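You operate a simulated robot arm through the tools that you are given. There is no shell and no other tool. Be economical: measure what you need, move in short steps, check, and stop when the job is done.

Carry out the task below with a simulated robot arm. There is one attempt and no reset: what you move stays moved.

Task
Put one of the teal spindle covers from the ledge under the thread stand on the black sheet. Put one of the black spindle covers from the ledge under the thread stand on the ledge under the thread cupboard. Push the grey drawer shut. Push the white drawer shut. Turn the tension knob with the orange dot on head three to 5. Take the oil bottle from the middle shelf of the teal cart and put it on the bed of the white board. Turn the tension knob with the blue dot on the single head to 4. Turn the speed dial to 600. Take the orange cone from the top of the white stand and leave it on the middle board of the shelf with the card pocket. Switch the switch of head four on. Any order will do. Set down upright: teal spindle cover, black spindle cover, oil bottle, orange cone.

It is judged by the outcome, as a careful person would: the job done as asked, and still so three seconds after it is handed in. It fails if anything else is knocked over, pushed out of place, dropped, spilled or broken. Lids that push on must go on centred and level and be pressed home; caps that screw on are set level and turned clockwise until they are tight. Flat cloth is picked up by pressing the open fingertips on it (5 to 10 N) and closing them slowly along it; thin cloth reads only 2 to 8 mm in the jaws.

Robot
A 6-joint arm with a two-finger parallel gripper on a trunk, on a base that drives. Base frame: it is fixed to the floor where the robot stands at the start and does not move with it; the origin is under the middle of the robot, x ahead of it, y to its left, z up. Readings come in mm, degrees, newtons and seconds.
Its first joint turns from -166.0 to 166.0 degrees. Places, roughly: bed of the white board (34x15 cm) [1700, 4360, 720]; black sheet (24x30x3 cm) [2100, -3100, 800]; black spindle cover (3x3x8 cm) [600, 300, 1000]; grey drawer [1500, 500, 600]; ledge under the thread cupboard (88x16 cm) [-1260, -760, 880]; middle board of the shelf with the card pocket [-1400, -2000, 900]; oil bottle [500, 3750, 500]; orange cone (7x6x13 cm) [-1200, 1800, 800]; speed dial [1300, 1900, 1500]; switch of head four [1100, 1500, 1400]; teal spindle cover (3x3x8 cm) [600, 300, 1000]; tension knob with the blue dot on the single head [1100, 2900, 1400]; tension knob with the orange dot on head three [1200, 1100, 1400]; white drawer [1500, 1000, 600]. Payload 3.91 kg.
The TCP is the grasp point between the finger pads, 30 mm short of the fingertips. In the tool frame z runs along the fingers and y along their closing line. The gripper opens to 110 mm. The fingers are 20 mm wide and 10 mm thick; the gripper's body (48 by 112 mm) begins 55 mm behind the TCP.
Orientation is that of the tool frame in the base frame, as a unit quaternion [w, x, y, z]. With the fingers straight down and closing along the base's y, the tool's x points along the base's -x, its y along +y and its z along -z.

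Tools
- The arm moves only by the tool servo_tool. Its argument "moves" is a list of rows, each a list of 2 entries, a list of its own where there are three numbers: the shift along the tool's x, y, z in units of 40 mm (1.0 is 40 mm), then the turn, a rotation vector about the tool's x, y, z in units of 6 degrees (1.0 is 6 degrees). In form: [[[tx, ty, tz], [ax, ay, az]], ...]. A call has 1 to 8 rows; each row shifts and turns the commanded pose from where the row before left it, along the tool's axes as they then stand. "claw" is the finger opening in mm, from 0 to 110, set as the call begins (left out, the last holds). A call with a number of a shift or a turn outside -1 to 1 is refused whole. Rows are played at 5 a second. More than 50 mm and 8.6 degrees between two rows, or a gripper value outside its range, and nothing of the call is played. Where a pose cannot be reached the arm comes as near as it can. A force on the tool above 40 N (or 10 N above the force at the start of the call, whichever is more), or a blocked arm, ends the call early, and 0.2 s more pass. The fingers move at their own pace (about 108 mm/s each) and stop on an object; they squeeze with about 26 N. The grip force told is the motor's: it shows also when the fingers shut on nothing. Time passes only in rows, and 0.2 s behind the last, so rows that do not move let the fingers close. The reply holds the time, the measured pose of the TCP, the force on the tool along the base axes, the opening and the grip force, in the units named above and with some noise, with the torque about the TCP (base axes, N m) and any sound that the robot's microphone picked up, and new pictures: "show" is both (left out), scene, wrist or none.
- Cameras (640 x 400 px; columns grow to the right, rows downward): "scene" is now at [559.8, 202, 1391.1]; the picture's right is [-0.00, -0.17, -0.99], its down [-0.95, -0.31, 0.05] and it looks along [-0.31, 0.94, -0.16] (base axes); focal length 214 px, centre (320, 200). "wrist" rides on the gripper at [72, 17, -103] in the tool frame; the picture's right is [-0.23, 0.97, 0.00], its down [-0.76, -0.18, -0.62] and it looks along [-0.61, -0.14, 0.78] (tool axes); focal length 222 px, centre (320, 200). There is no depth. A picture from a camera that has moved, and an enlarged one, comes with that camera's place and axes in the base frame and with its lens. The place of the scene camera against the robot may be out by one fixed shift of up to 25 mm in any direction.
- roll_base(legs): drives the robot by 1 to 6 legs, each [ahead, left, turn to the left] in mm, mm and degrees, along the robot's own axes; the way and the turn of a leg run together, so that a leg with both is an arc; at most 1500 mm and 180 degrees a leg. The arm and the cameras ride along, it lands a little off, and it stops where it bumps. It gives what a move gives, and a new picture of the scene camera.
- pan_tilt(pan, tilt): turns the head with the scene camera to pan (to the left, within 80 degrees either way) and tilt (down, from -29 to 69), counted from straight ahead of the robot. It gives what a move gives, and a new picture of the scene camera.
- zoom(camera, box): a new picture of the part [left, top, right, bottom] of that camera's present view, enlarged. The clock stands still meanwhile.
- job_done(): hands the job in; it is judged then, once.

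Go step by step. Nothing tells you exact positions but the pictures and the camera data: compare them with the known pose of the tool, close in by small moves and look again before you grip or let go. The budget is 207 turns and 260 pictures, counting those below and the enlarged ones. Unless the task says otherwise, let go and move clear before handing in, and close with one line.

The tools are called after "Emit:" by a JSON object that holds its "name" and its "arguments". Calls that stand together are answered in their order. servo_tool: Moves the arm, as the interface text tells. Its arguments: {"type":"object","properties":{"moves":{"type":"array"},"claw":{"type":"number"},"show":{"type":"string","enum":["both","scene","wrist","none"]}},"required":["moves"]} The other tools are called the same way: roll_base (legs) drives the base; pan_tilt (pan, tilt) turns the head that bears the scene camera; zoom (camera, box) takes an enlarged picture of a part of a camera's view; job_done () hands the job in.

At the start:

```text
t: 0.0
tcp_pos: [467.7, 126.0, 1267.9]
tcp_rot: [0.0, 0.0, 1.0, 0.001]
ft_force: [-0.6, -0.1, 0.0]
ft_torque: [0.0, 0.0, -0.03]
width: 109.9
gripper_force: 0.3
robot x, y, heading: [-4.0, 0.7, -0.2]
head pan, tilt: [80.2, 18.2]
```

scene: 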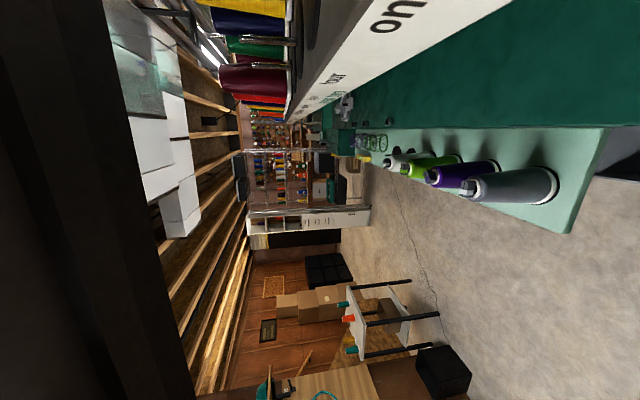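
wrist: 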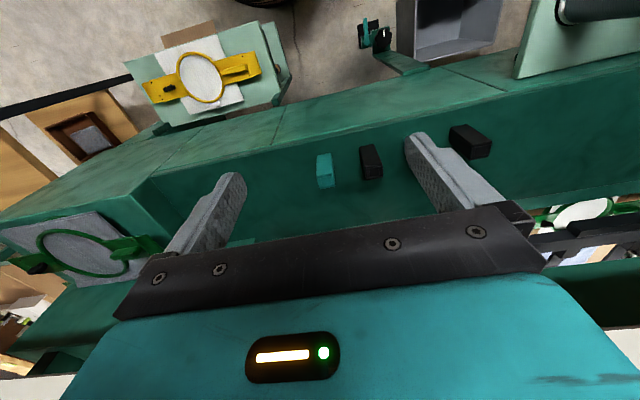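

The wrist view shows teal and black covers on a green ledge ahead of the robot; the scene camera looks left. I'll look straight ahead first.

Emit:
{"name": "pan_tilt", "arguments": {"pan": 0, "tilt": 20}}

Emit:
{"name": "zoom", "arguments": {"camera": "wrist", "box": [260, 80, 540, 255]}}

```text
t: 1.5
tcp_pos: [467.9, 126.6, 1266.8]
tcp_rot: [0.0, 0.0, 1.0, 0.0]
ft_force: [0.7, 0.4, -0.4]
ft_torque: [0.0, 0.0, 0.02]
width: 109.9
gripper_force: 0.0
robot x, y, heading: [0.2, -2.9, 0.1]
head pan, tilt: [0.0, 20.0]
camera scene: at [556.8, 110.2, 1313.9], right [0.0, -1.0, 0.0], down [-0.94, 0.0, 0.34], along [-0.34, 0.0, -0.94], focal length 214 px, centre (320, 200)
```

scene: 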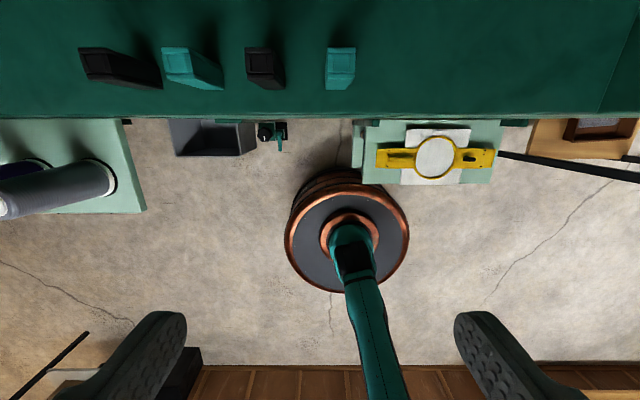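

```text
2.29 times, centred on (400, 168) of wrist
camera zoom: at [397.6, 144.0, 1370.6], right [0.23, 0.97, 0.0], down [0.76, -0.18, 0.62], along [0.61, -0.14, -0.78], focal length 508 px, centre (137, 274)
```

zoom: 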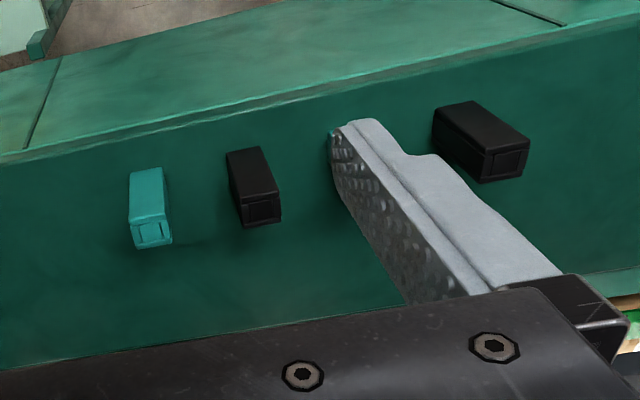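

Four covers stand on the green ledge ahead (from left: black, teal, black, teal). I enlarge for measurement and look around.

Emit:
{"name": "zoom", "arguments": {"camera": "scene", "box": [60, 20, 380, 220]}}

Emit:
{"name": "pan_tilt", "arguments": {"pan": 45, "tilt": -29}}

Emit:
{"name": "pan_tilt", "arguments": {"pan": 80, "tilt": -29}}

Emit:
{"name": "pan_tilt", "arguments": {"pan": -80, "tilt": -10}}

Emit:
{"name": "pan_tilt", "arguments": {"pan": -70, "tilt": 55}}

```text
2.00 times, centred on (220, 120) of scene
camera zoom: at [556.8, 110.2, 1313.9], right [0.0, -1.0, 0.0], down [-0.94, 0.0, 0.34], along [-0.34, 0.0, -0.94], focal length 429 px, centre (520, 360)
```

zoom: 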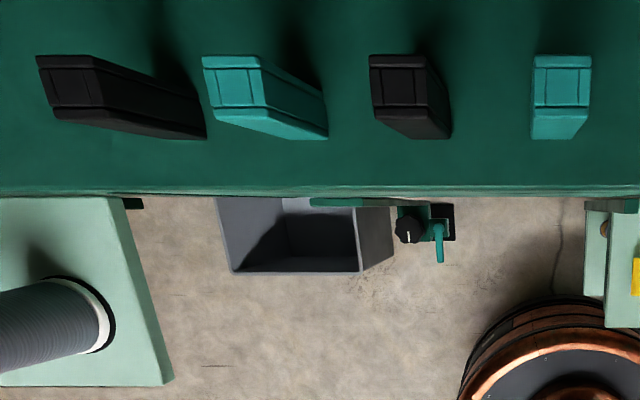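

```text
t: 2.7
tcp_pos: [460.3, 121.3, 1270.8]
tcp_rot: [0.002, 0.0, 1.0, 0.001]
ft_force: [-105.3, -58.3, -17.3]
ft_torque: [2.42, -4.43, -2.0]
width: 110.2
gripper_force: 0.1
robot x, y, heading: [-2.1, 1.8, -0.1]
head pan, tilt: [45.0, -28.6]
camera scene: at [581.7, 162.2, 1342.8], right [0.0, -0.77, -0.64], down [-1.0, 0.01, -0.01], along [0.01, 0.64, -0.77], focal length 214 px, centre (320, 200)
```

scene: 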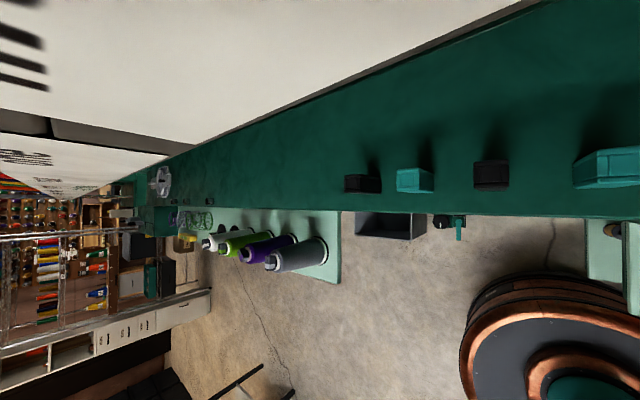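

```text
t: 3.7
tcp_pos: [460.6, 123.6, 1270.4]
tcp_rot: [0.002, -0.001, 1.0, 0.0]
ft_force: [-115.8, -54.8, -42.8]
ft_torque: [1.14, -3.91, 1.59]
width: 110.0
gripper_force: 0.2
robot x, y, heading: [3.7, -1.3, -0.2]
head pan, tilt: [80.0, -28.6]
camera scene: at [581.6, 193.8, 1385.8], right [0.0, -0.27, -0.96], down [-1.0, 0.0, 0.0], along [0.0, 0.96, -0.27], focal length 214 px, centre (320, 200)
```

scene: 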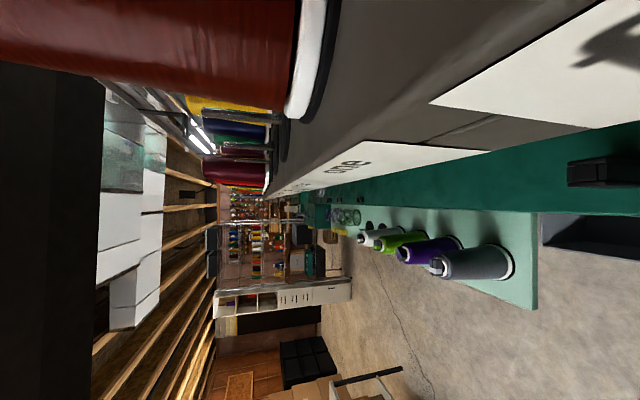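

```text
t: 6.2
tcp_pos: [460.2, 129.3, 1268.8]
tcp_rot: [0.001, 0.0, 1.0, -0.002]
ft_force: [-123.4, 54.1, -45.8]
ft_torque: [-1.13, -4.17, -1.44]
width: 110.1
gripper_force: 0.0
robot x, y, heading: [-2.8, -4.2, 0.1]
head pan, tilt: [-80.0, -10.0]
camera scene: at [581.8, 26.7, 1384.8], right [0.0, -0.27, 0.96], down [-1.0, 0.0, 0.0], along [0.01, -0.96, -0.27], focal length 214 px, centre (320, 200)
```

scene: 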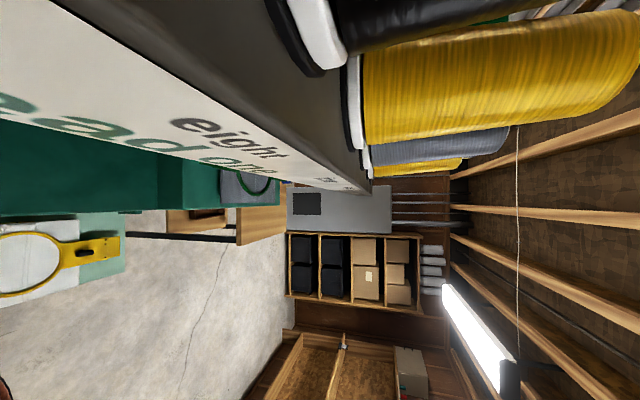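

```text
t: 7.5
tcp_pos: [468.6, 126.2, 1267.2]
tcp_rot: [-0.001, 0.001, 1.0, 0.001]
ft_force: [0.5, 1.3, 0.0]
ft_torque: [0.02, 0.03, 0.0]
width: 109.8
gripper_force: 0.0
robot x, y, heading: [-0.1, 2.6, 0.0]
head pan, tilt: [-70.0, 55.0]
camera scene: at [505.0, 42.2, 1382.2], right [0.0, -0.34, 0.94], down [-0.57, 0.77, 0.28], along [-0.82, -0.54, -0.2], focal length 214 px, centre (320, 200)
```

scene: 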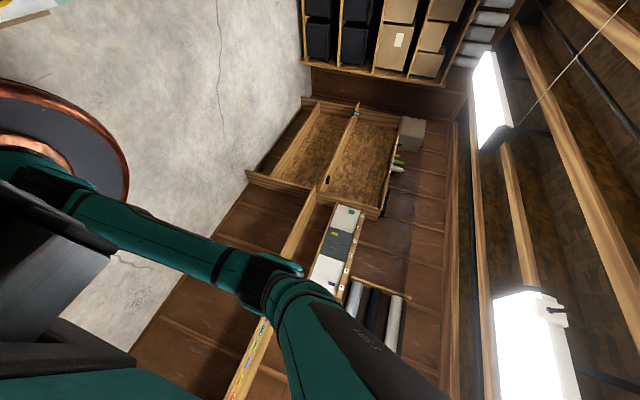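

The head seems to have touched the thread stand when tilted up (forces now zero again), so it apparently rides on the wrist. I'll back off, then turn the tool to point forward, which should also set the scene camera upright.

Emit:
{"name": "roll_base", "arguments": {"legs": [[-250, 0, 0]]}}

Emit:
{"name": "servo_tool", "arguments": {"moves": [[[0, 0, 0], [0, -1, 0]], [[0, 0, 0], [0, -1, 0]], [[0, 0, 0], [0, -1, 0]], [[0, 0, 0], [0, -1, 0]], [[0, 0, 0], [0, -1, 0]], [[0, 0, 0], [0, -1, 0]], [[0, 0, 0], [0, -1, 0]], [[0, 0, 0], [0, -1, 0]]], "show": "none"}}

Emit:
{"name": "pan_tilt", "arguments": {"pan": 0, "tilt": 20}}

```text
t: 9.3
tcp_pos: [220.0, 125.9, 1268.1]
tcp_rot: [0.0, -0.001, 1.0, 0.0]
ft_force: [0.3, -0.2, -0.4]
ft_torque: [0.02, -0.01, 0.02]
width: 110.1
gripper_force: 0.0
robot x, y, heading: [-249.1, -1.5, -0.1]
head pan, tilt: [-70.0, 55.0]
camera scene: at [256.2, 42.2, 1382.3], right [0.0, -0.34, 0.94], down [-0.57, 0.77, 0.28], along [-0.82, -0.54, -0.2], focal length 214 px, centre (320, 200)
```

scene: 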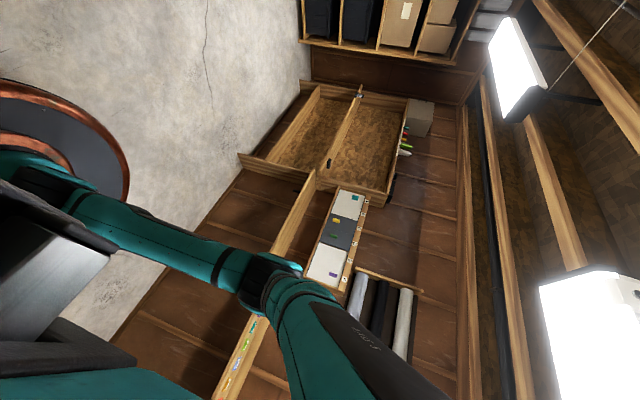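

```text
t: 11.1
tcp_pos: [220.0, 126.7, 1268.1]
tcp_rot: [0.408, 0.0, 0.913, -0.001]
ft_force: [0.3, 0.4, 0.0]
ft_torque: [-0.02, 0.03, -0.04]
width: 110.0
gripper_force: 0.0
robot x, y, heading: [-251.3, 0.4, 0.1]
head pan, tilt: [-70.0, 55.0]
```

```text
t: 12.6
tcp_pos: [219.8, 126.3, 1267.3]
tcp_rot: [0.406, -0.001, 0.914, 0.0]
ft_force: [1.1, -0.2, -0.5]
ft_torque: [-0.01, 0.0, 0.01]
width: 109.8
gripper_force: 0.0
robot x, y, heading: [-250.0, -1.3, -0.3]
head pan, tilt: [0.0, 20.0]
camera scene: at [254.6, 110.2, 1359.6], right [0.0, -1.0, 0.0], down [-0.88, 0.0, -0.47], along [0.47, 0.0, -0.88], focal length 214 px, centre (320, 200)
```

scene: 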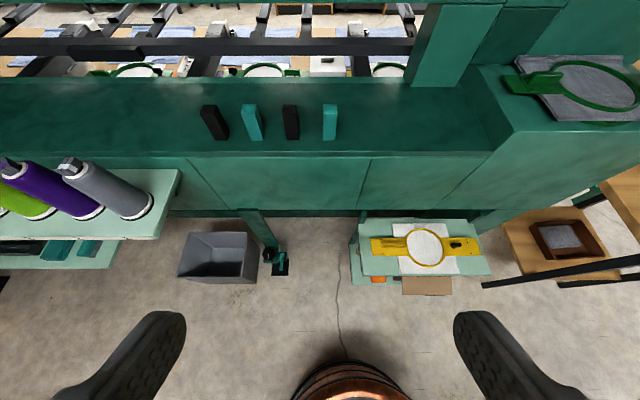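

Confirmed: the head rides on the wrist. I finish pointing the tool forward and look at the whole machine.

Emit:
{"name": "servo_tool", "arguments": {"moves": [[[0, 0, 0], [0, -1, 0]], [[0, 0, 0], [0, -1, 0]], [[0, 0, 0], [0, -1, 0]], [[0, 0, 0], [0, -1, 0]], [[0, 0, 0], [0, -1, 0]], [[0, 0, 0], [0, -1, 0]], [[0, 0, 0], [0, -1, 0]]], "show": "both"}}

Emit:
{"name": "pan_tilt", "arguments": {"pan": 65, "tilt": 5}}

Emit:
{"name": "pan_tilt", "arguments": {"pan": -65, "tilt": 5}}

```text
t: 14.2
tcp_pos: [219.1, 126.9, 1267.1]
tcp_rot: [0.707, 0.001, 0.707, -0.001]
ft_force: [0.0, 0.5, 0.3]
ft_torque: [0.02, 0.01, -0.01]
width: 110.0
gripper_force: 0.0
robot x, y, heading: [-252.9, 0.3, 0.0]
head pan, tilt: [0.0, 20.0]
camera scene: at [193.0, 110.1, 1354.8], right [0.0, -1.0, 0.0], down [-0.34, 0.0, -0.94], along [0.94, 0.0, -0.34], focal length 214 px, centre (320, 200)
camera wrist: at [117.6, 144.0, 1194.7], right [0.0, 0.97, 0.23], down [-0.62, -0.18, 0.76], along [0.78, -0.14, 0.61], focal length 222 px, centre (320, 200)
```

scene: 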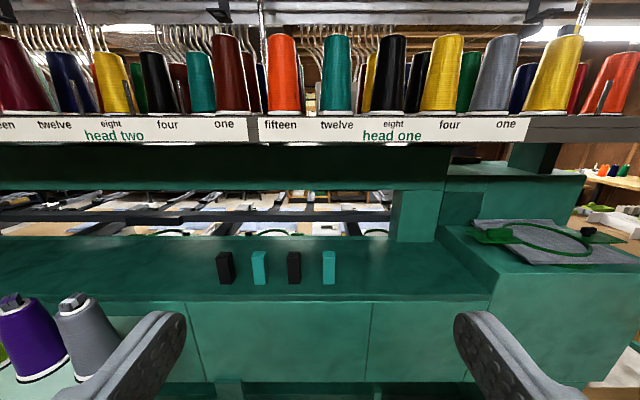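
wrist: 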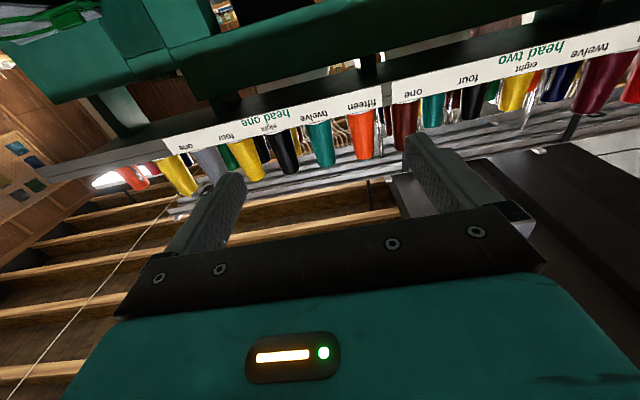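

```text
t: 15.5
tcp_pos: [218.6, 126.7, 1267.4]
tcp_rot: [0.708, 0.001, 0.707, 0.0]
ft_force: [-0.5, 0.2, 1.1]
ft_torque: [0.03, -0.01, 0.01]
width: 110.3
gripper_force: 0.1
robot x, y, heading: [-248.2, 2.4, 0.1]
head pan, tilt: [65.0, 5.0]
camera scene: at [139.0, 193.3, 1379.1], right [0.91, -0.42, 0.0], down [-0.04, -0.08, -1.0], along [0.42, 0.9, -0.09], focal length 214 px, centre (320, 200)
```

scene: 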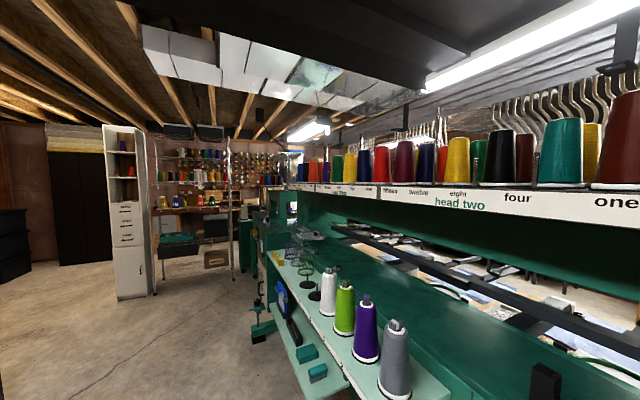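

```text
t: 17.6
tcp_pos: [219.0, 127.1, 1266.7]
tcp_rot: [0.707, 0.0, 0.707, 0.001]
ft_force: [-0.2, -0.4, 0.3]
ft_torque: [-0.04, -0.02, 0.01]
width: 109.7
gripper_force: 0.1
robot x, y, heading: [-247.8, 1.0, -0.2]
head pan, tilt: [-65.0, 5.0]
camera scene: at [138.9, 26.8, 1379.1], right [-0.91, -0.42, 0.0], down [-0.04, 0.08, -1.0], along [0.42, -0.9, -0.09], focal length 214 px, centre (320, 200)
```

scene: 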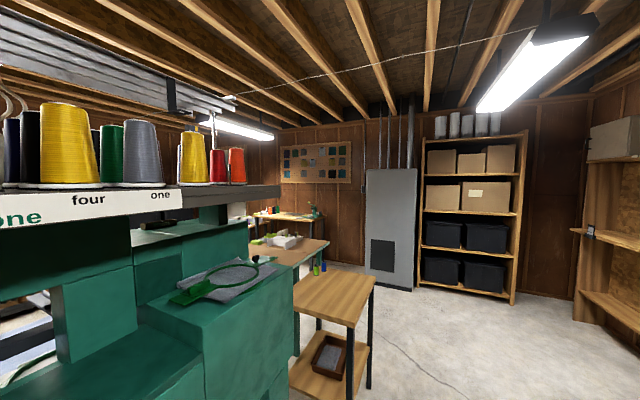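

Now I have a clear view. The covers stand on an open ledge, so a forward horizontal grip suits. I'll come closer and lower the tool in front of the right-most teal cover.

Emit:
{"name": "pan_tilt", "arguments": {"pan": 0, "tilt": 25}}

Emit:
{"name": "roll_base", "arguments": {"legs": [[150, 0, 0]]}}

Emit:
{"name": "servo_tool", "arguments": {"moves": [[[1, -0.2, 0], [0, 0, 0]], [[1, -0.2, 0], [0, 0, 0]], [[1, -0.2, 0], [0, 0, 0]], [[1, 0, 0], [0, 0, 0]], [[1, 0, 0], [0, 0, 0]], [[1, 0, 0], [0, 0, 0]], [[0.15, 0, 0.5], [0, 0, 0]]], "claw": 65, "show": "both"}}

```text
t: 19.0
tcp_pos: [218.5, 126.7, 1267.1]
tcp_rot: [0.707, 0.0, 0.707, 0.0]
ft_force: [0.6, -0.3, 0.2]
ft_torque: [-0.02, 0.0, 0.0]
width: 110.2
gripper_force: 0.1
robot x, y, heading: [-251.3, 1.7, -0.0]
head pan, tilt: [0.0, 25.0]
camera scene: at [192.2, 110.0, 1346.7], right [0.0, -1.0, 0.0], down [-0.42, 0.0, -0.91], along [0.91, 0.0, -0.42], focal length 214 px, centre (320, 200)
```

scene: 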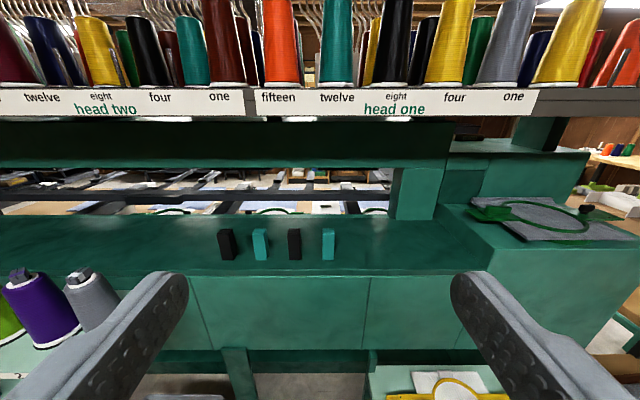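

```text
t: 20.4
tcp_pos: [369.9, 125.9, 1267.0]
tcp_rot: [0.707, 0.0, 0.707, 0.0]
ft_force: [0.6, -0.3, 0.1]
ft_torque: [0.01, -0.03, -0.02]
width: 110.1
gripper_force: 0.0
robot x, y, heading: [-97.1, -1.8, 0.0]
head pan, tilt: [0.0, 25.0]
camera scene: at [342.8, 110.1, 1346.6], right [0.0, -1.0, 0.0], down [-0.42, 0.0, -0.91], along [0.91, 0.0, -0.42], focal length 214 px, centre (320, 200)
```

scene: 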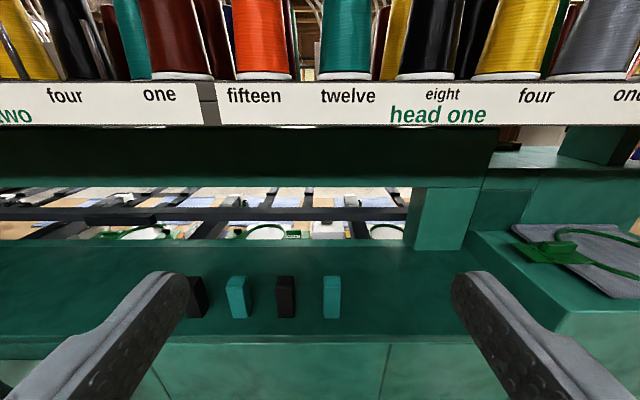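

```text
t: 22.0
tcp_pos: [391.5, 102.2, 1020.1]
tcp_rot: [0.707, -0.001, 0.707, 0.001]
ft_force: [0.2, 0.1, -0.7]
ft_torque: [0.01, 0.0, 0.01]
width: 64.7
gripper_force: 0.0
robot x, y, heading: [-94.4, -2.2, 0.1]
head pan, tilt: [0.0, 25.0]
camera scene: at [364.2, 86.3, 1099.6], right [0.0, -1.0, 0.0], down [-0.42, 0.0, -0.91], along [0.91, 0.0, -0.42], focal length 214 px, centre (320, 200)
camera wrist: at [289.7, 120.3, 947.7], right [0.0, 0.97, 0.23], down [-0.62, -0.18, 0.76], along [0.78, -0.14, 0.61], focal length 222 px, centre (320, 200)
```

scene: 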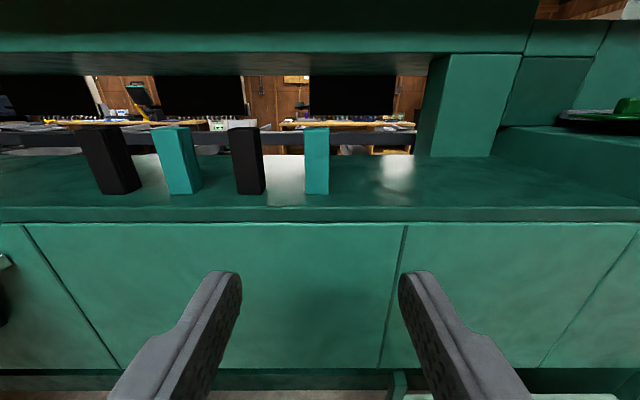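
wrist: 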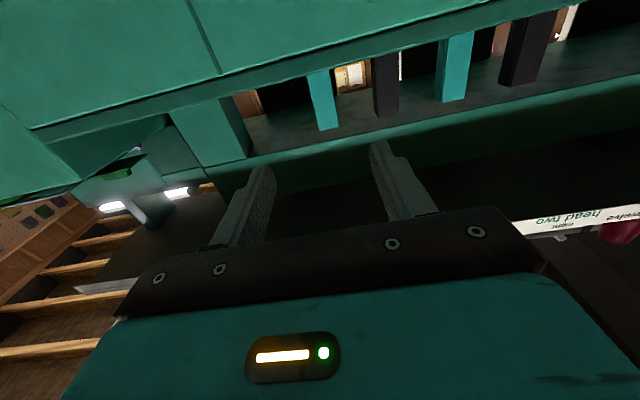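

The teal cover is nearly centred between the fingers. I'll enlarge the wrist view for its depth before going in.

Emit:
{"name": "zoom", "arguments": {"camera": "wrist", "box": [240, 20, 480, 170]}}

Emit:
{"name": "servo_tool", "arguments": {"moves": [[[-0.25, 0.1, 1], [0, 0, 0]], [[0, 0, 1], [0, 0, 0]], [[0, 0, 1], [0, 0, 0]]], "show": "both"}}

```text
2.67 times, centred on (360, 95) of wrist
camera zoom: at [289.7, 120.3, 947.7], right [0.0, 0.97, 0.23], down [-0.62, -0.18, 0.76], along [0.78, -0.14, 0.61], focal length 592 px, centre (213, 480)
```

zoom: 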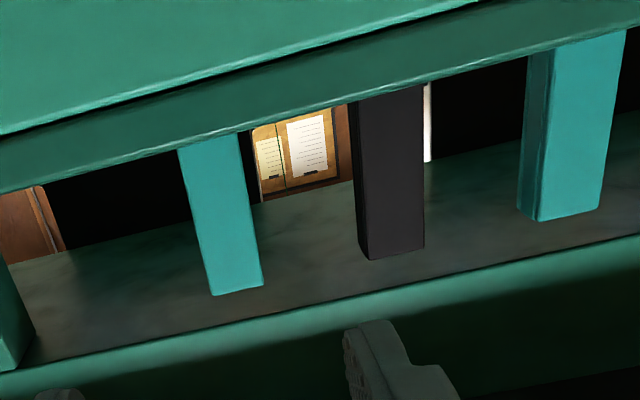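

```text
t: 22.8
tcp_pos: [510.8, 104.7, 1032.3]
tcp_rot: [0.707, 0.0, 0.707, 0.0]
ft_force: [-0.7, 0.3, 0.8]
ft_torque: [-0.03, 0.04, 0.03]
width: 65.1
gripper_force: 0.1
robot x, y, heading: [-97.8, -0.7, -0.1]
head pan, tilt: [0.0, 25.0]
camera scene: at [483.6, 89.7, 1111.2], right [0.0, -1.0, 0.0], down [-0.42, 0.0, -0.91], along [0.91, 0.0, -0.42], focal length 214 px, centre (320, 200)
camera wrist: at [409.0, 123.7, 959.3], right [0.0, 0.97, 0.23], down [-0.62, -0.18, 0.76], along [0.78, -0.14, 0.61], focal length 222 px, centre (320, 200)
```

scene: 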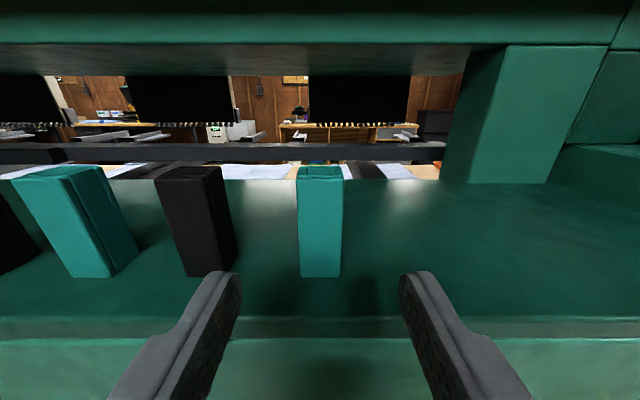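
wrist: 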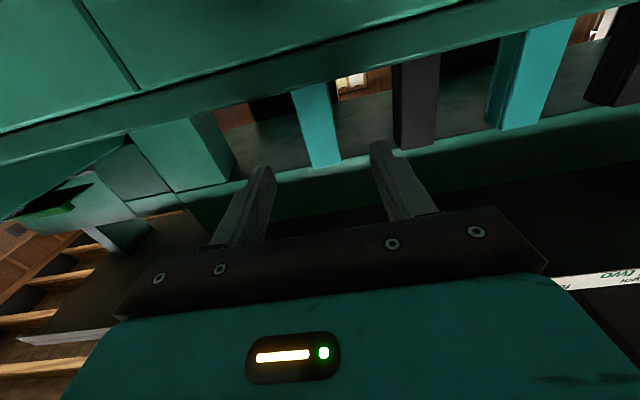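

Teal cover: front face x≈595, y≈106, top ≈1066. I advance to x≈610 and close.

Emit:
{"name": "servo_tool", "arguments": {"moves": [[[0, 0.03, 0.8], [0, 0, 0]], [[0, 0, 0.8], [0, 0, 0]], [[0, 0, 0.85], [0, 0, 0]]], "show": "scene"}}

Emit:
{"name": "servo_tool", "arguments": {"moves": [[[0, 0, 0], [0, 0, 0]], [[0, 0, 0], [0, 0, 0]], [[0, 0, 0], [0, 0, 0]]], "claw": 0, "show": "both"}}

```text
t: 23.6
tcp_pos: [607.5, 106.7, 1032.3]
tcp_rot: [0.708, -0.001, 0.706, 0.0]
ft_force: [0.4, -0.1, 0.6]
ft_torque: [-0.01, -0.02, 0.02]
width: 65.1
gripper_force: 0.0
robot x, y, heading: [-99.0, -2.9, -0.2]
head pan, tilt: [0.0, 25.0]
camera scene: at [581.4, 90.7, 1111.6], right [0.0, -1.0, 0.0], down [-0.42, 0.0, -0.91], along [0.91, 0.0, -0.42], focal length 214 px, centre (320, 200)
```

scene: 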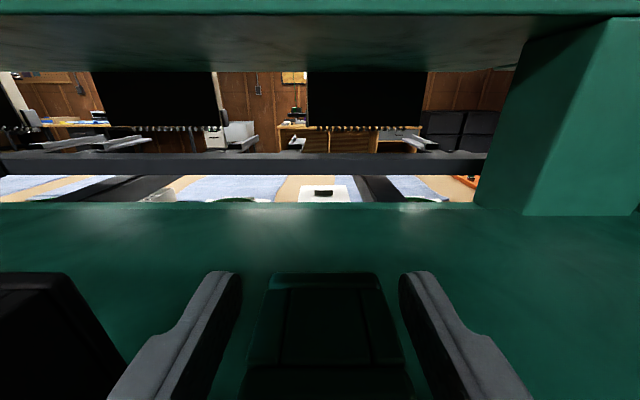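

```text
t: 24.4
tcp_pos: [608.8, 107.2, 1031.6]
tcp_rot: [0.707, 0.0, 0.707, 0.0]
ft_force: [-0.1, 0.6, -0.6]
ft_torque: [0.0, -0.02, 0.0]
width: 27.0
gripper_force: 25.8
robot x, y, heading: [-97.3, 1.5, -0.0]
head pan, tilt: [0.0, 25.0]
camera scene: at [581.6, 90.8, 1110.8], right [0.0, -1.0, 0.0], down [-0.42, 0.0, -0.91], along [0.91, 0.0, -0.42], focal length 214 px, centre (320, 200)
camera wrist: at [507.0, 124.7, 958.9], right [0.0, 0.97, 0.23], down [-0.62, -0.18, 0.76], along [0.78, -0.14, 0.61], focal length 222 px, centre (320, 200)
```

scene: 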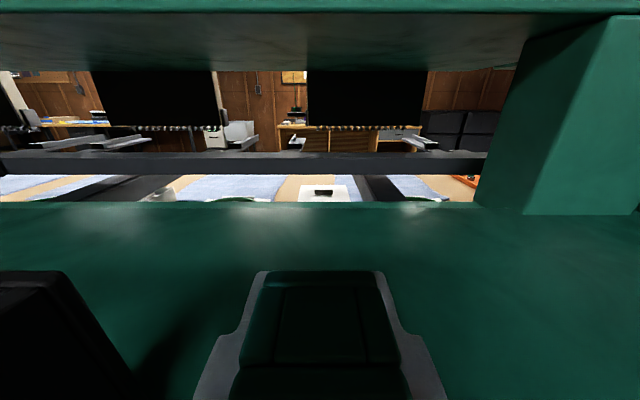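
wrist: 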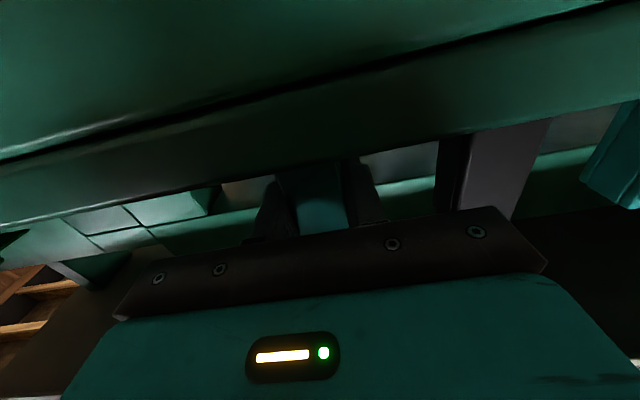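

Gripped at 27 mm. Lift, withdraw, and look toward the right side for the route.

Emit:
{"name": "servo_tool", "arguments": {"moves": [[[-0.8, 0, 0], [0, 0, 0]], [[0, 0, -1], [0, 0, 0]], [[0, 0, -1], [0, 0, 0]], [[0, 0, -1], [0, 0, 0]], [[-1, 0, -1], [0, 0, 0]], [[-1, 0, -1], [0, 0, 0]], [[-1, 0, -0.5], [0, 0, 0]]], "show": "wrist"}}

Emit:
{"name": "roll_base", "arguments": {"legs": [[-250, 0, 0], [0, 0, -60]]}}

Emit:
{"name": "pan_tilt", "arguments": {"pan": 0, "tilt": 10}}

```text
refused: row 5 steps farther than a row can; nothing moved
```

```text
t: 28.9
tcp_pos: [87.4, -566.5, 1031.0]
tcp_rot: [0.609, 0.359, 0.609, -0.359]
ft_force: [-0.6, 0.3, -0.5]
ft_torque: [0.0, 0.06, 0.0]
width: 27.2
gripper_force: 25.8
robot x, y, heading: [-347.9, -3.9, -61.1]
head pan, tilt: [0.0, 25.0]
camera scene: at [80.2, -549.6, 1110.8], right [-0.88, -0.48, 0.0], down [-0.2, 0.37, -0.91], along [0.44, -0.79, -0.42], focal length 214 px, centre (320, 200)
```

scene: 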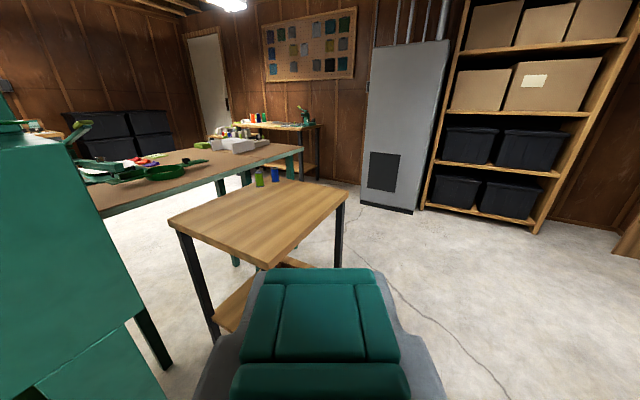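

```text
t: 29.6
tcp_pos: [87.6, -566.8, 1031.6]
tcp_rot: [0.609, 0.359, 0.609, -0.359]
ft_force: [0.6, 0.5, 0.1]
ft_torque: [-0.01, 0.05, -0.02]
width: 27.5
gripper_force: 26.0
robot x, y, heading: [-349.8, -0.0, -60.9]
head pan, tilt: [0.0, 10.0]
camera scene: at [80.6, -550.4, 1135.1], right [-0.88, -0.48, 0.0], down [-0.08, 0.15, -0.98], along [0.48, -0.86, -0.17], focal length 214 px, centre (320, 200)
```

scene: 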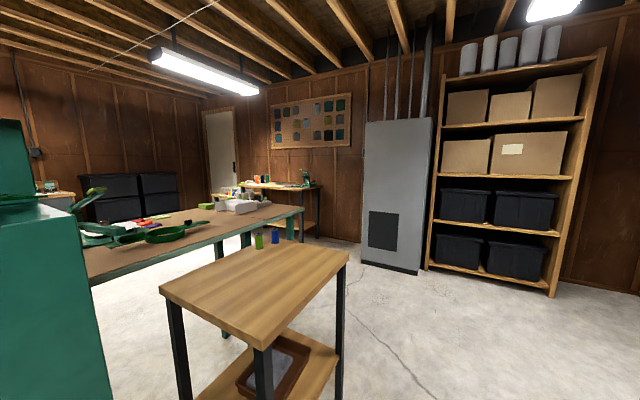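

The withdraw rows were refused for step length, so the base dragged the cover straight off the ledge; it is still held with nothing else touched. The black sheet should be on the far table; I zoom there.

Emit:
{"name": "zoom", "arguments": {"camera": "scene", "box": [190, 150, 350, 250]}}

```text
4.00 times, centred on (270, 200) of scene
camera zoom: at [80.6, -550.4, 1135.1], right [-0.88, -0.48, 0.0], down [-0.08, 0.15, -0.98], along [0.48, -0.86, -0.17], focal length 858 px, centre (520, 200)
```

zoom: 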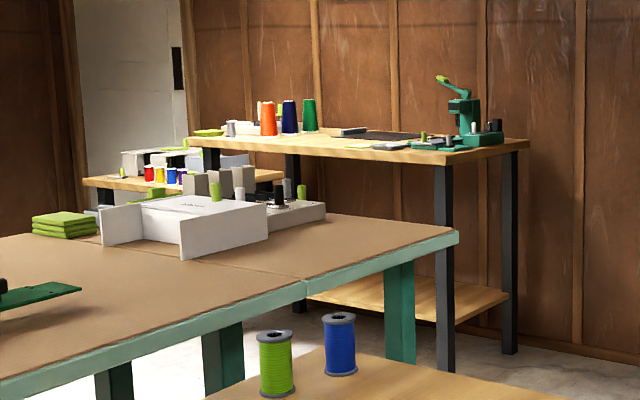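

Table with the sheet spans about x 1550–2830, front edge y≈−2770; there's an aisle at y≈−2350. I retract and raise the arm first.

Emit:
{"name": "servo_tool", "arguments": {"moves": [[[-0.8, 0, -0.7], [0, 0, 0]], [[-0.8, 0, -0.7], [0, 0, 0]], [[-0.8, 0, -0.7], [0, 0, 0]], [[-0.8, 0, -0.7], [0, 0, 0]], [[0, 0, -1], [0, 0, 0]], [[0, 0, -1], [0, 0, 0]]], "show": "wrist"}}

```text
t: 31.0
tcp_pos: [-6.1, -397.1, 1159.4]
tcp_rot: [0.608, 0.36, 0.609, -0.36]
ft_force: [0.2, -0.7, -0.3]
ft_torque: [-0.01, -0.02, 0.03]
width: 27.4
gripper_force: 26.1
robot x, y, heading: [-348.8, 3.0, -61.1]
head pan, tilt: [0.0, 10.0]
camera wrist: at [-38.9, -297.4, 1086.9], right [0.85, 0.47, 0.23], down [-0.46, 0.46, 0.76], along [0.25, -0.75, 0.61], focal length 222 px, centre (320, 200)
```

wrist: 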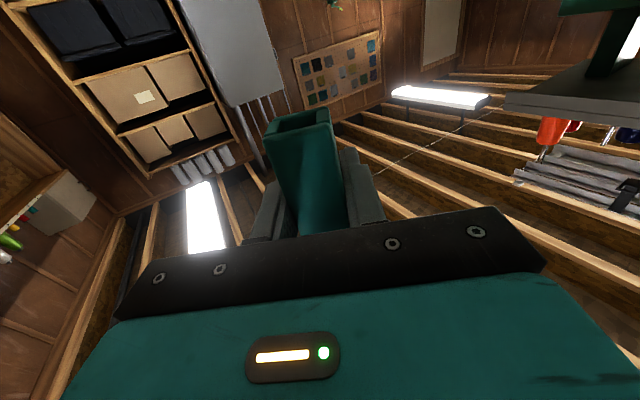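

Held upright. Now drive round by the aisle.

Emit:
{"name": "roll_base", "arguments": {"legs": [[0, 0, 61], [0, -1300, 0], [0, -1050, 0]]}}

```text
t: 45.2
tcp_pos: [135.1, -2242.6, 1160.1]
tcp_rot: [0.707, 0.012, 0.707, -0.012]
ft_force: [0.5, 0.1, 0.2]
ft_torque: [-0.03, 0.0, -0.01]
width: 27.1
gripper_force: 25.7
robot x, y, heading: [-378.6, -2333.8, -1.8]
head pan, tilt: [0.0, 10.0]
camera scene: at [109.1, -2258.0, 1263.6], right [-0.03, -1.0, 0.0], down [-0.17, 0.01, -0.98], along [0.98, -0.03, -0.17], focal length 214 px, centre (320, 200)
```

scene: 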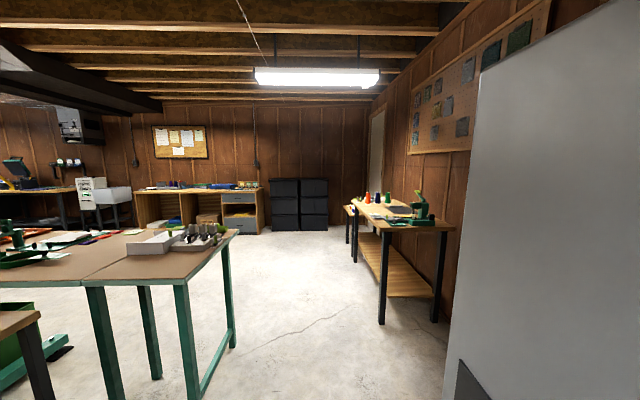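

The aisle is clear. Drive along it and turn to face the table.

Emit:
{"name": "roll_base", "arguments": {"legs": [[0, 0, 1.8], [1250, 0, 0], [1200, 0, 0], [0, 0, -90]]}}

```text
t: 61.3
tcp_pos: [2223.8, -2804.5, 1159.1]
tcp_rot: [0.516, 0.484, 0.516, -0.483]
ft_force: [0.0, -0.3, -0.9]
ft_torque: [0.0, 0.01, -0.01]
width: 27.5
gripper_force: 25.6
robot x, y, heading: [2084.9, -2299.3, -86.3]
head pan, tilt: [0.0, 10.0]
camera scene: at [2233.4, -2783.8, 1263.6], right [-1.0, -0.07, 0.0], down [-0.01, 0.17, -0.98], along [0.07, -0.98, -0.17], focal length 214 px, centre (320, 200)
```

scene: 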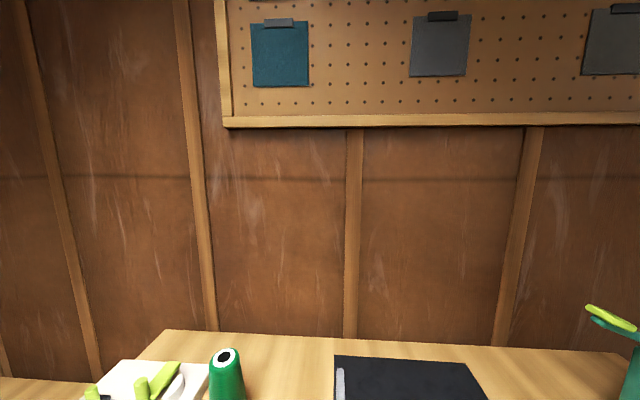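

The black sheet lies ahead, slightly right. I square up and tilt the head down.

Emit:
{"name": "roll_base", "arguments": {"legs": [[0, -70, -3.7]]}}

Emit:
{"name": "pan_tilt", "arguments": {"pan": 0, "tilt": 50}}

```text
t: 62.4
tcp_pos: [2123.0, -2814.8, 1160.6]
tcp_rot: [0.5, 0.5, 0.5, -0.5]
ft_force: [0.1, 0.9, 0.1]
ft_torque: [-0.03, 0.0, 0.03]
width: 27.3
gripper_force: 25.7
robot x, y, heading: [2012.7, -2302.1, -89.9]
head pan, tilt: [0.0, 10.0]
camera scene: at [2133.9, -2794.2, 1263.6], right [-1.0, 0.0, 0.0], down [0.0, 0.17, -0.98], along [0.0, -0.98, -0.17], focal length 214 px, centre (320, 200)
```

scene: 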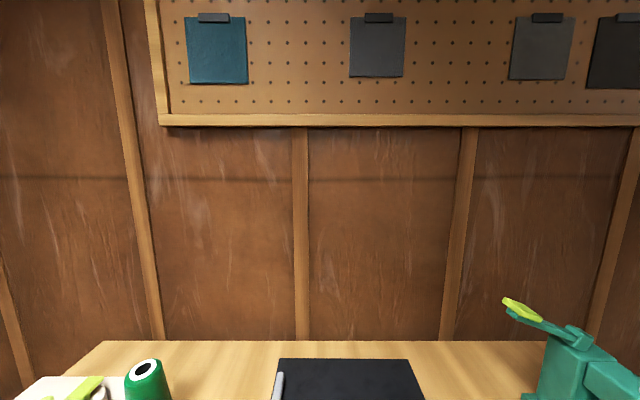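

```text
t: 63.4
tcp_pos: [2122.6, -2815.7, 1160.5]
tcp_rot: [-0.5, -0.5, -0.5, 0.5]
ft_force: [0.8, -0.3, 0.0]
ft_torque: [-0.03, 0.01, -0.02]
width: 27.6
gripper_force: 25.3
robot x, y, heading: [2013.6, -2300.0, -89.8]
head pan, tilt: [0.0, 50.0]
camera scene: at [2133.8, -2778.3, 1201.8], right [-1.0, 0.0, 0.0], down [0.0, 0.77, -0.64], along [0.0, -0.64, -0.77], focal length 214 px, centre (320, 200)
```

scene: 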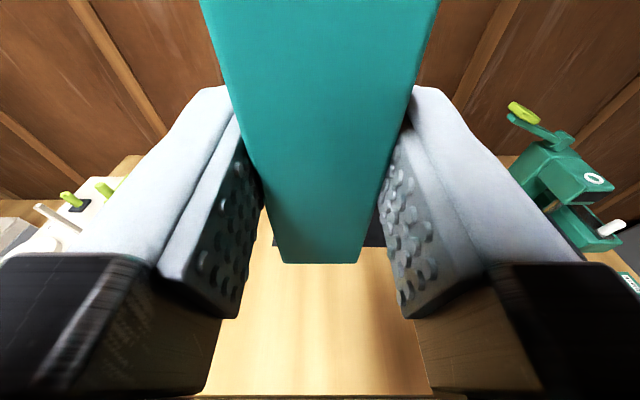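

Sheet spans about x 1925–2230, y −3235…−2995. Move over its middle and descend part way.

Emit:
{"name": "servo_tool", "arguments": {"moves": [[[0, -0.3, 0.9], [0, 0, 0]], [[0, -0.3, 0.9], [0, 0, 0]], [[0, -0.3, 0.9], [0, 0, 0]], [[0, -0.17, 0.9], [0, 0, 0]], [[0.5, 0, 0.9], [0, 0, 0]], [[0.5, 0, 0.9], [0, 0, 0]], [[0.8, 0, 0.9], [0, 0, 0]], [[0.8, 0, 0.3], [0, 0, 0]]], "show": "none"}}

Emit:
{"name": "pan_tilt", "arguments": {"pan": 45, "tilt": 55}}

```text
t: 65.2
tcp_pos: [2082.8, -3079.6, 1056.9]
tcp_rot: [-0.5, -0.5, -0.5, 0.5]
ft_force: [-0.1, 1.0, 0.1]
ft_torque: [0.02, 0.02, 0.01]
width: 27.6
gripper_force: 26.0
robot x, y, heading: [2012.9, -2301.4, -90.0]
head pan, tilt: [0.0, 50.0]
```

```text
t: 66.3
tcp_pos: [2081.5, -3078.9, 1056.8]
tcp_rot: [0.5, 0.499, 0.501, -0.499]
ft_force: [0.5, 0.1, -0.2]
ft_torque: [0.02, 0.03, 0.0]
width: 27.3
gripper_force: 26.3
robot x, y, heading: [2011.7, -2304.2, -89.7]
head pan, tilt: [45.0, 55.0]
camera scene: at [2143.7, -3017.0, 1092.5], right [-0.71, -0.71, 0.0], down [-0.58, 0.58, -0.57], along [0.41, -0.41, -0.82], focal length 214 px, centre (320, 200)
```

scene: 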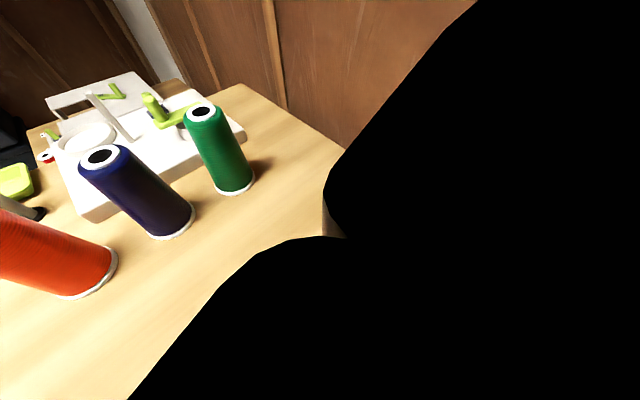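

The fingers hide the view at this angle; I use a straight look while descending.

Emit:
{"name": "pan_tilt", "arguments": {"pan": 0, "tilt": 30}}

Emit:
{"name": "servo_tool", "arguments": {"moves": [[[0.9, 0, 0], [0, 0, 0]], [[0.9, 0, 0], [0, 0, 0]], [[0.9, 0, 0], [0, 0, 0]]], "show": "both"}}

```text
t: 67.5
tcp_pos: [2082.0, -3080.3, 1057.5]
tcp_rot: [0.5, 0.5, 0.5, -0.5]
ft_force: [-0.6, -0.3, -1.8]
ft_torque: [0.02, 0.01, 0.01]
width: 27.2
gripper_force: 25.3
robot x, y, heading: [2016.8, -2302.6, -89.9]
head pan, tilt: [0.0, 30.0]
camera scene: at [2092.9, -3056.5, 1128.5], right [-1.0, 0.0, 0.0], down [0.0, 0.5, -0.87], along [0.0, -0.87, -0.5], focal length 214 px, centre (320, 200)
```

scene: 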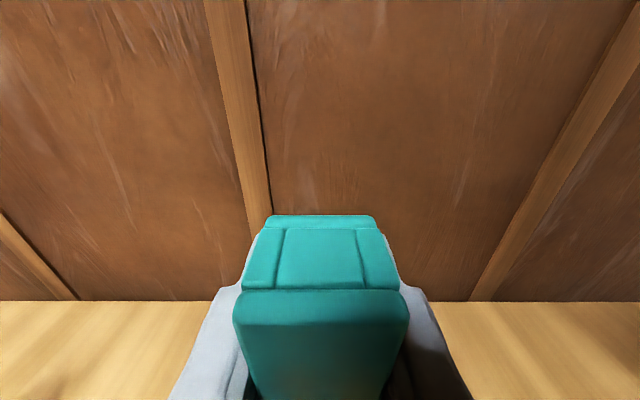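

```text
t: 68.3
tcp_pos: [2093.0, -3076.4, 950.8]
tcp_rot: [0.497, 0.503, 0.499, -0.501]
ft_force: [0.7, 0.0, 0.1]
ft_torque: [0.04, -0.01, -0.03]
width: 27.6
gripper_force: 25.6
out of reach, approached as far as the arm can: row 2, 3
robot x, y, heading: [2013.7, -2301.9, -90.1]
head pan, tilt: [0.0, 30.0]
camera scene: at [2104.8, -3053.4, 1022.3], right [-1.0, 0.01, 0.0], down [0.0, 0.5, -0.87], along [-0.01, -0.87, -0.5], focal length 214 px, centre (320, 200)
camera wrist: at [2113.2, -2972.6, 878.5], right [0.97, -0.01, 0.23], down [-0.17, 0.62, 0.76], along [-0.15, -0.78, 0.61], focal length 222 px, centre (320, 200)
```

scene: 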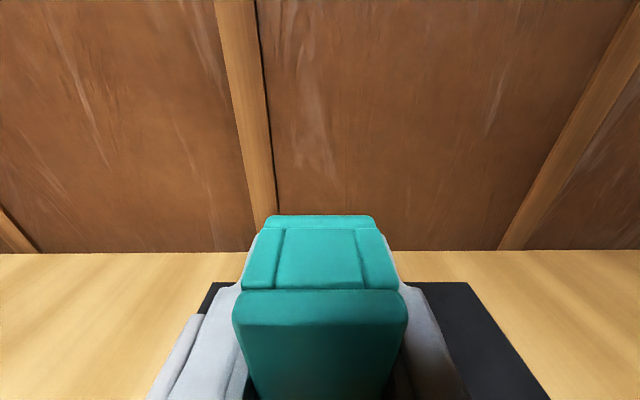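
wrist: 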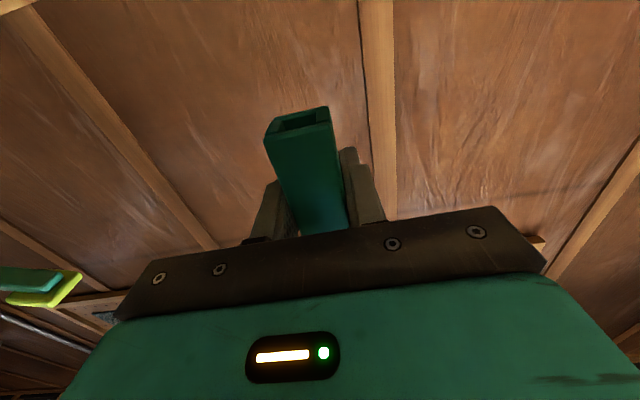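

Out of reach, and the wrist camera under the gripper would meet the tabletop here anyway. I'll set the cover down temporarily at the bare front edge of this table, then regrip from above.

Emit:
{"name": "servo_tool", "arguments": {"moves": [[[-0.7, 0, 0], [0, 0, 0]], [[0, 0, -1], [0, 0, 0]], [[0, 0, -1], [0, 0, 0]], [[0, 0, -1], [0, 0, 0]], [[0, 0, -1], [0, 0, 0]], [[0, 0, -1], [0, 0, 0]], [[0, 0, -1], [0, 0, 0]], [[0, 0, -0.8], [0, 0, 0]]], "show": "both"}}

```text
t: 70.1
tcp_pos: [2092.0, -2804.7, 979.9]
tcp_rot: [0.5, 0.5, 0.501, -0.5]
ft_force: [0.0, 0.2, -0.3]
ft_torque: [0.02, -0.02, 0.0]
width: 27.4
gripper_force: 25.6
robot x, y, heading: [2010.8, -2304.3, -90.2]
head pan, tilt: [0.0, 30.0]
camera scene: at [2103.0, -2781.5, 1051.1], right [-1.0, 0.0, 0.0], down [0.0, 0.5, -0.87], along [0.0, -0.87, -0.5], focal length 214 px, centre (320, 200)
camera wrist: at [2110.6, -2700.5, 907.3], right [0.97, 0.0, 0.23], down [-0.18, 0.62, 0.76], along [-0.14, -0.78, 0.61], focal length 222 px, centre (320, 200)
```

scene: 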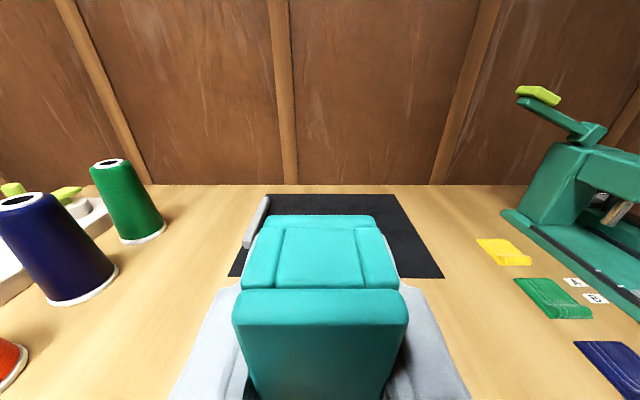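
wrist: 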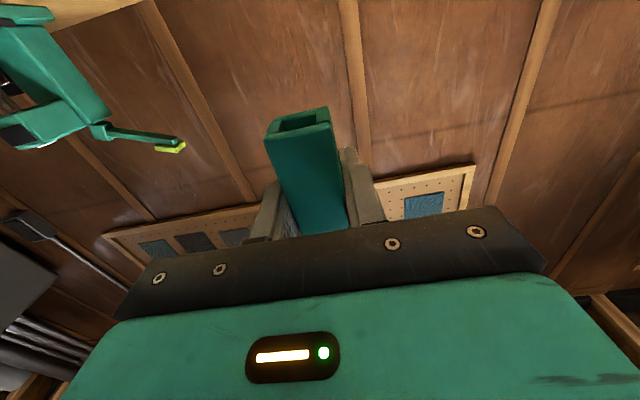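

Wide open front area here. Descend gently until contact.

Emit:
{"name": "servo_tool", "arguments": {"moves": [[[0.9, 0, 0], [0, 0, 0]], [[0.9, 0, 0], [0, 0, 0]], [[0.9, 0, 0], [0, 0, 0]]], "show": "none"}}

Emit:
{"name": "servo_tool", "arguments": {"moves": [[[0.15, 0, 0], [0, 0, 0]], [[0.15, 0, 0], [0, 0, 0]], [[0.15, 0, 0], [0, 0, 0]], [[0.15, 0, 0], [0, 0, 0]], [[0.15, 0, 0], [0, 0, 0]]], "show": "wrist"}}

```text
t: 70.9
tcp_pos: [2107.1, -2853.2, 930.1]
tcp_rot: [0.5, 0.5, 0.5, -0.5]
ft_force: [-0.4, 0.3, 0.1]
ft_torque: [-0.01, 0.01, 0.02]
width: 27.2
gripper_force: 25.4
out of reach, approached as far as the arm can: row 1, 2, 3
robot x, y, heading: [2008.7, -2302.4, -89.9]
head pan, tilt: [0.0, 30.0]
```

```text
t: 72.1
tcp_pos: [2113.9, -2868.4, 911.2]
tcp_rot: [0.5, 0.5, 0.5, -0.5]
ft_force: [-0.6, -0.5, -1.1]
ft_torque: [-0.03, 0.01, 0.03]
width: 27.2
gripper_force: 25.5
out of reach, approached as far as the arm can: row 1, 2, 3, 4, 5
robot x, y, heading: [2014.1, -2303.6, -89.9]
head pan, tilt: [0.0, 30.0]
camera wrist: at [2132.0, -2764.6, 839.1], right [0.97, 0.0, 0.23], down [-0.18, 0.62, 0.76], along [-0.14, -0.78, 0.61], focal length 222 px, centre (320, 200)
```

wrist: 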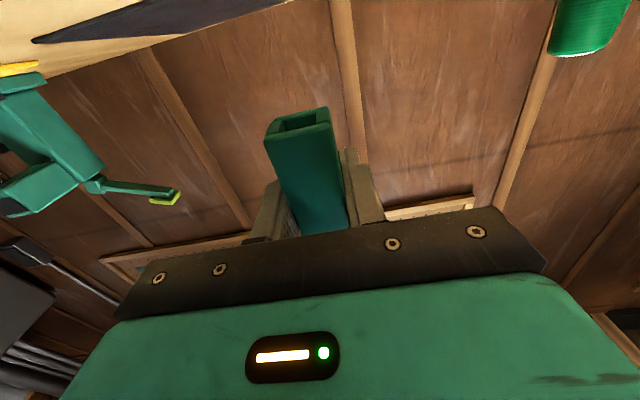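

Horizontal low poses are beyond the wrist. I try pitching the tool down 12°, which should ease the reach, and check.

Emit:
{"name": "servo_tool", "arguments": {"moves": [[[-1, 0, 0], [0, 0, 0]], [[-0.9, 0, 0], [0, 0, 0]], [[0, 0, 0], [0, 1, 0]], [[0, 0, 0], [0, 1, 0]], [[0, 0, 0], [0, 0, 0]]], "show": "none"}}

Emit:
{"name": "roll_base", "arguments": {"legs": [[-50, 0, 0]]}}

```text
t: 73.3
tcp_pos: [2112.4, -2867.6, 989.3]
tcp_rot: [0.446, 0.549, 0.55, -0.445]
ft_force: [0.4, 0.0, 1.7]
ft_torque: [-0.01, -0.01, 0.02]
width: 27.4
gripper_force: 25.7
robot x, y, heading: [2017.1, -2304.4, -89.7]
head pan, tilt: [0.0, 30.0]
```

```text
t: 74.2
tcp_pos: [2113.0, -2817.6, 987.6]
tcp_rot: [0.446, 0.549, 0.55, -0.445]
ft_force: [-0.3, 0.1, 0.3]
ft_torque: [0.0, 0.02, -0.03]
width: 27.1
gripper_force: 26.2
robot x, y, heading: [2014.6, -2253.0, -89.8]
head pan, tilt: [0.0, 30.0]
camera scene: at [2124.5, -2808.9, 1066.4], right [-1.0, 0.0, 0.0], down [0.0, 0.67, -0.74], along [0.0, -0.74, -0.67], focal length 214 px, centre (320, 200)
```

scene: 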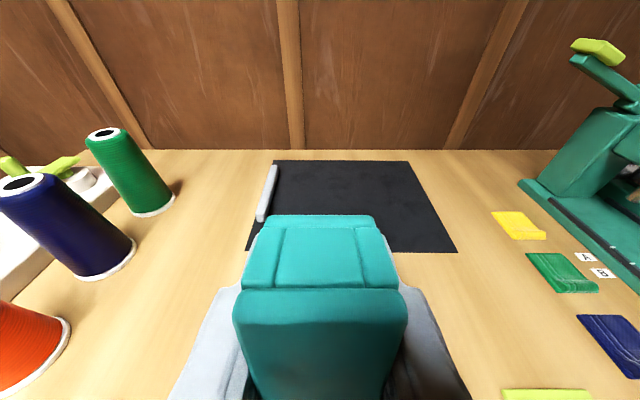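

Now the pitched descent.

Emit:
{"name": "servo_tool", "arguments": {"moves": [[[0.8, 0, 0.17], [0, 0, 0]], [[0.8, 0, 0.17], [0, 0, 0]], [[0.8, 0, 0.17], [0, 0, 0]]], "show": "scene"}}

```text
t: 75.0
tcp_pos: [2114.5, -2818.2, 888.6]
tcp_rot: [0.446, 0.549, 0.55, -0.444]
ft_force: [0.6, -0.1, 0.5]
ft_torque: [0.01, 0.02, 0.0]
width: 27.2
gripper_force: 25.6
robot x, y, heading: [2012.0, -2248.8, -89.9]
head pan, tilt: [0.0, 30.0]
camera scene: at [2125.3, -2808.3, 967.3], right [-1.0, 0.0, 0.0], down [0.0, 0.67, -0.74], along [0.0, -0.74, -0.67], focal length 214 px, centre (320, 200)
```

scene: 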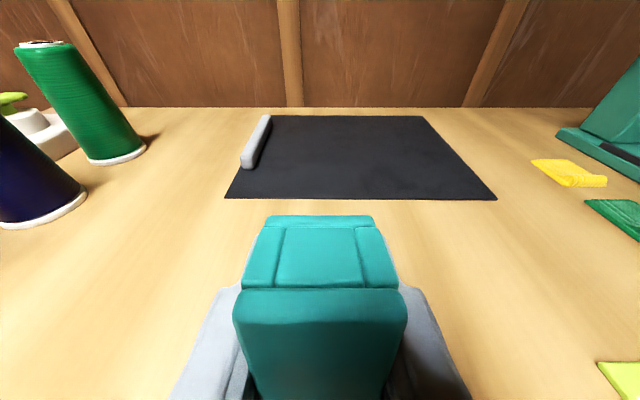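

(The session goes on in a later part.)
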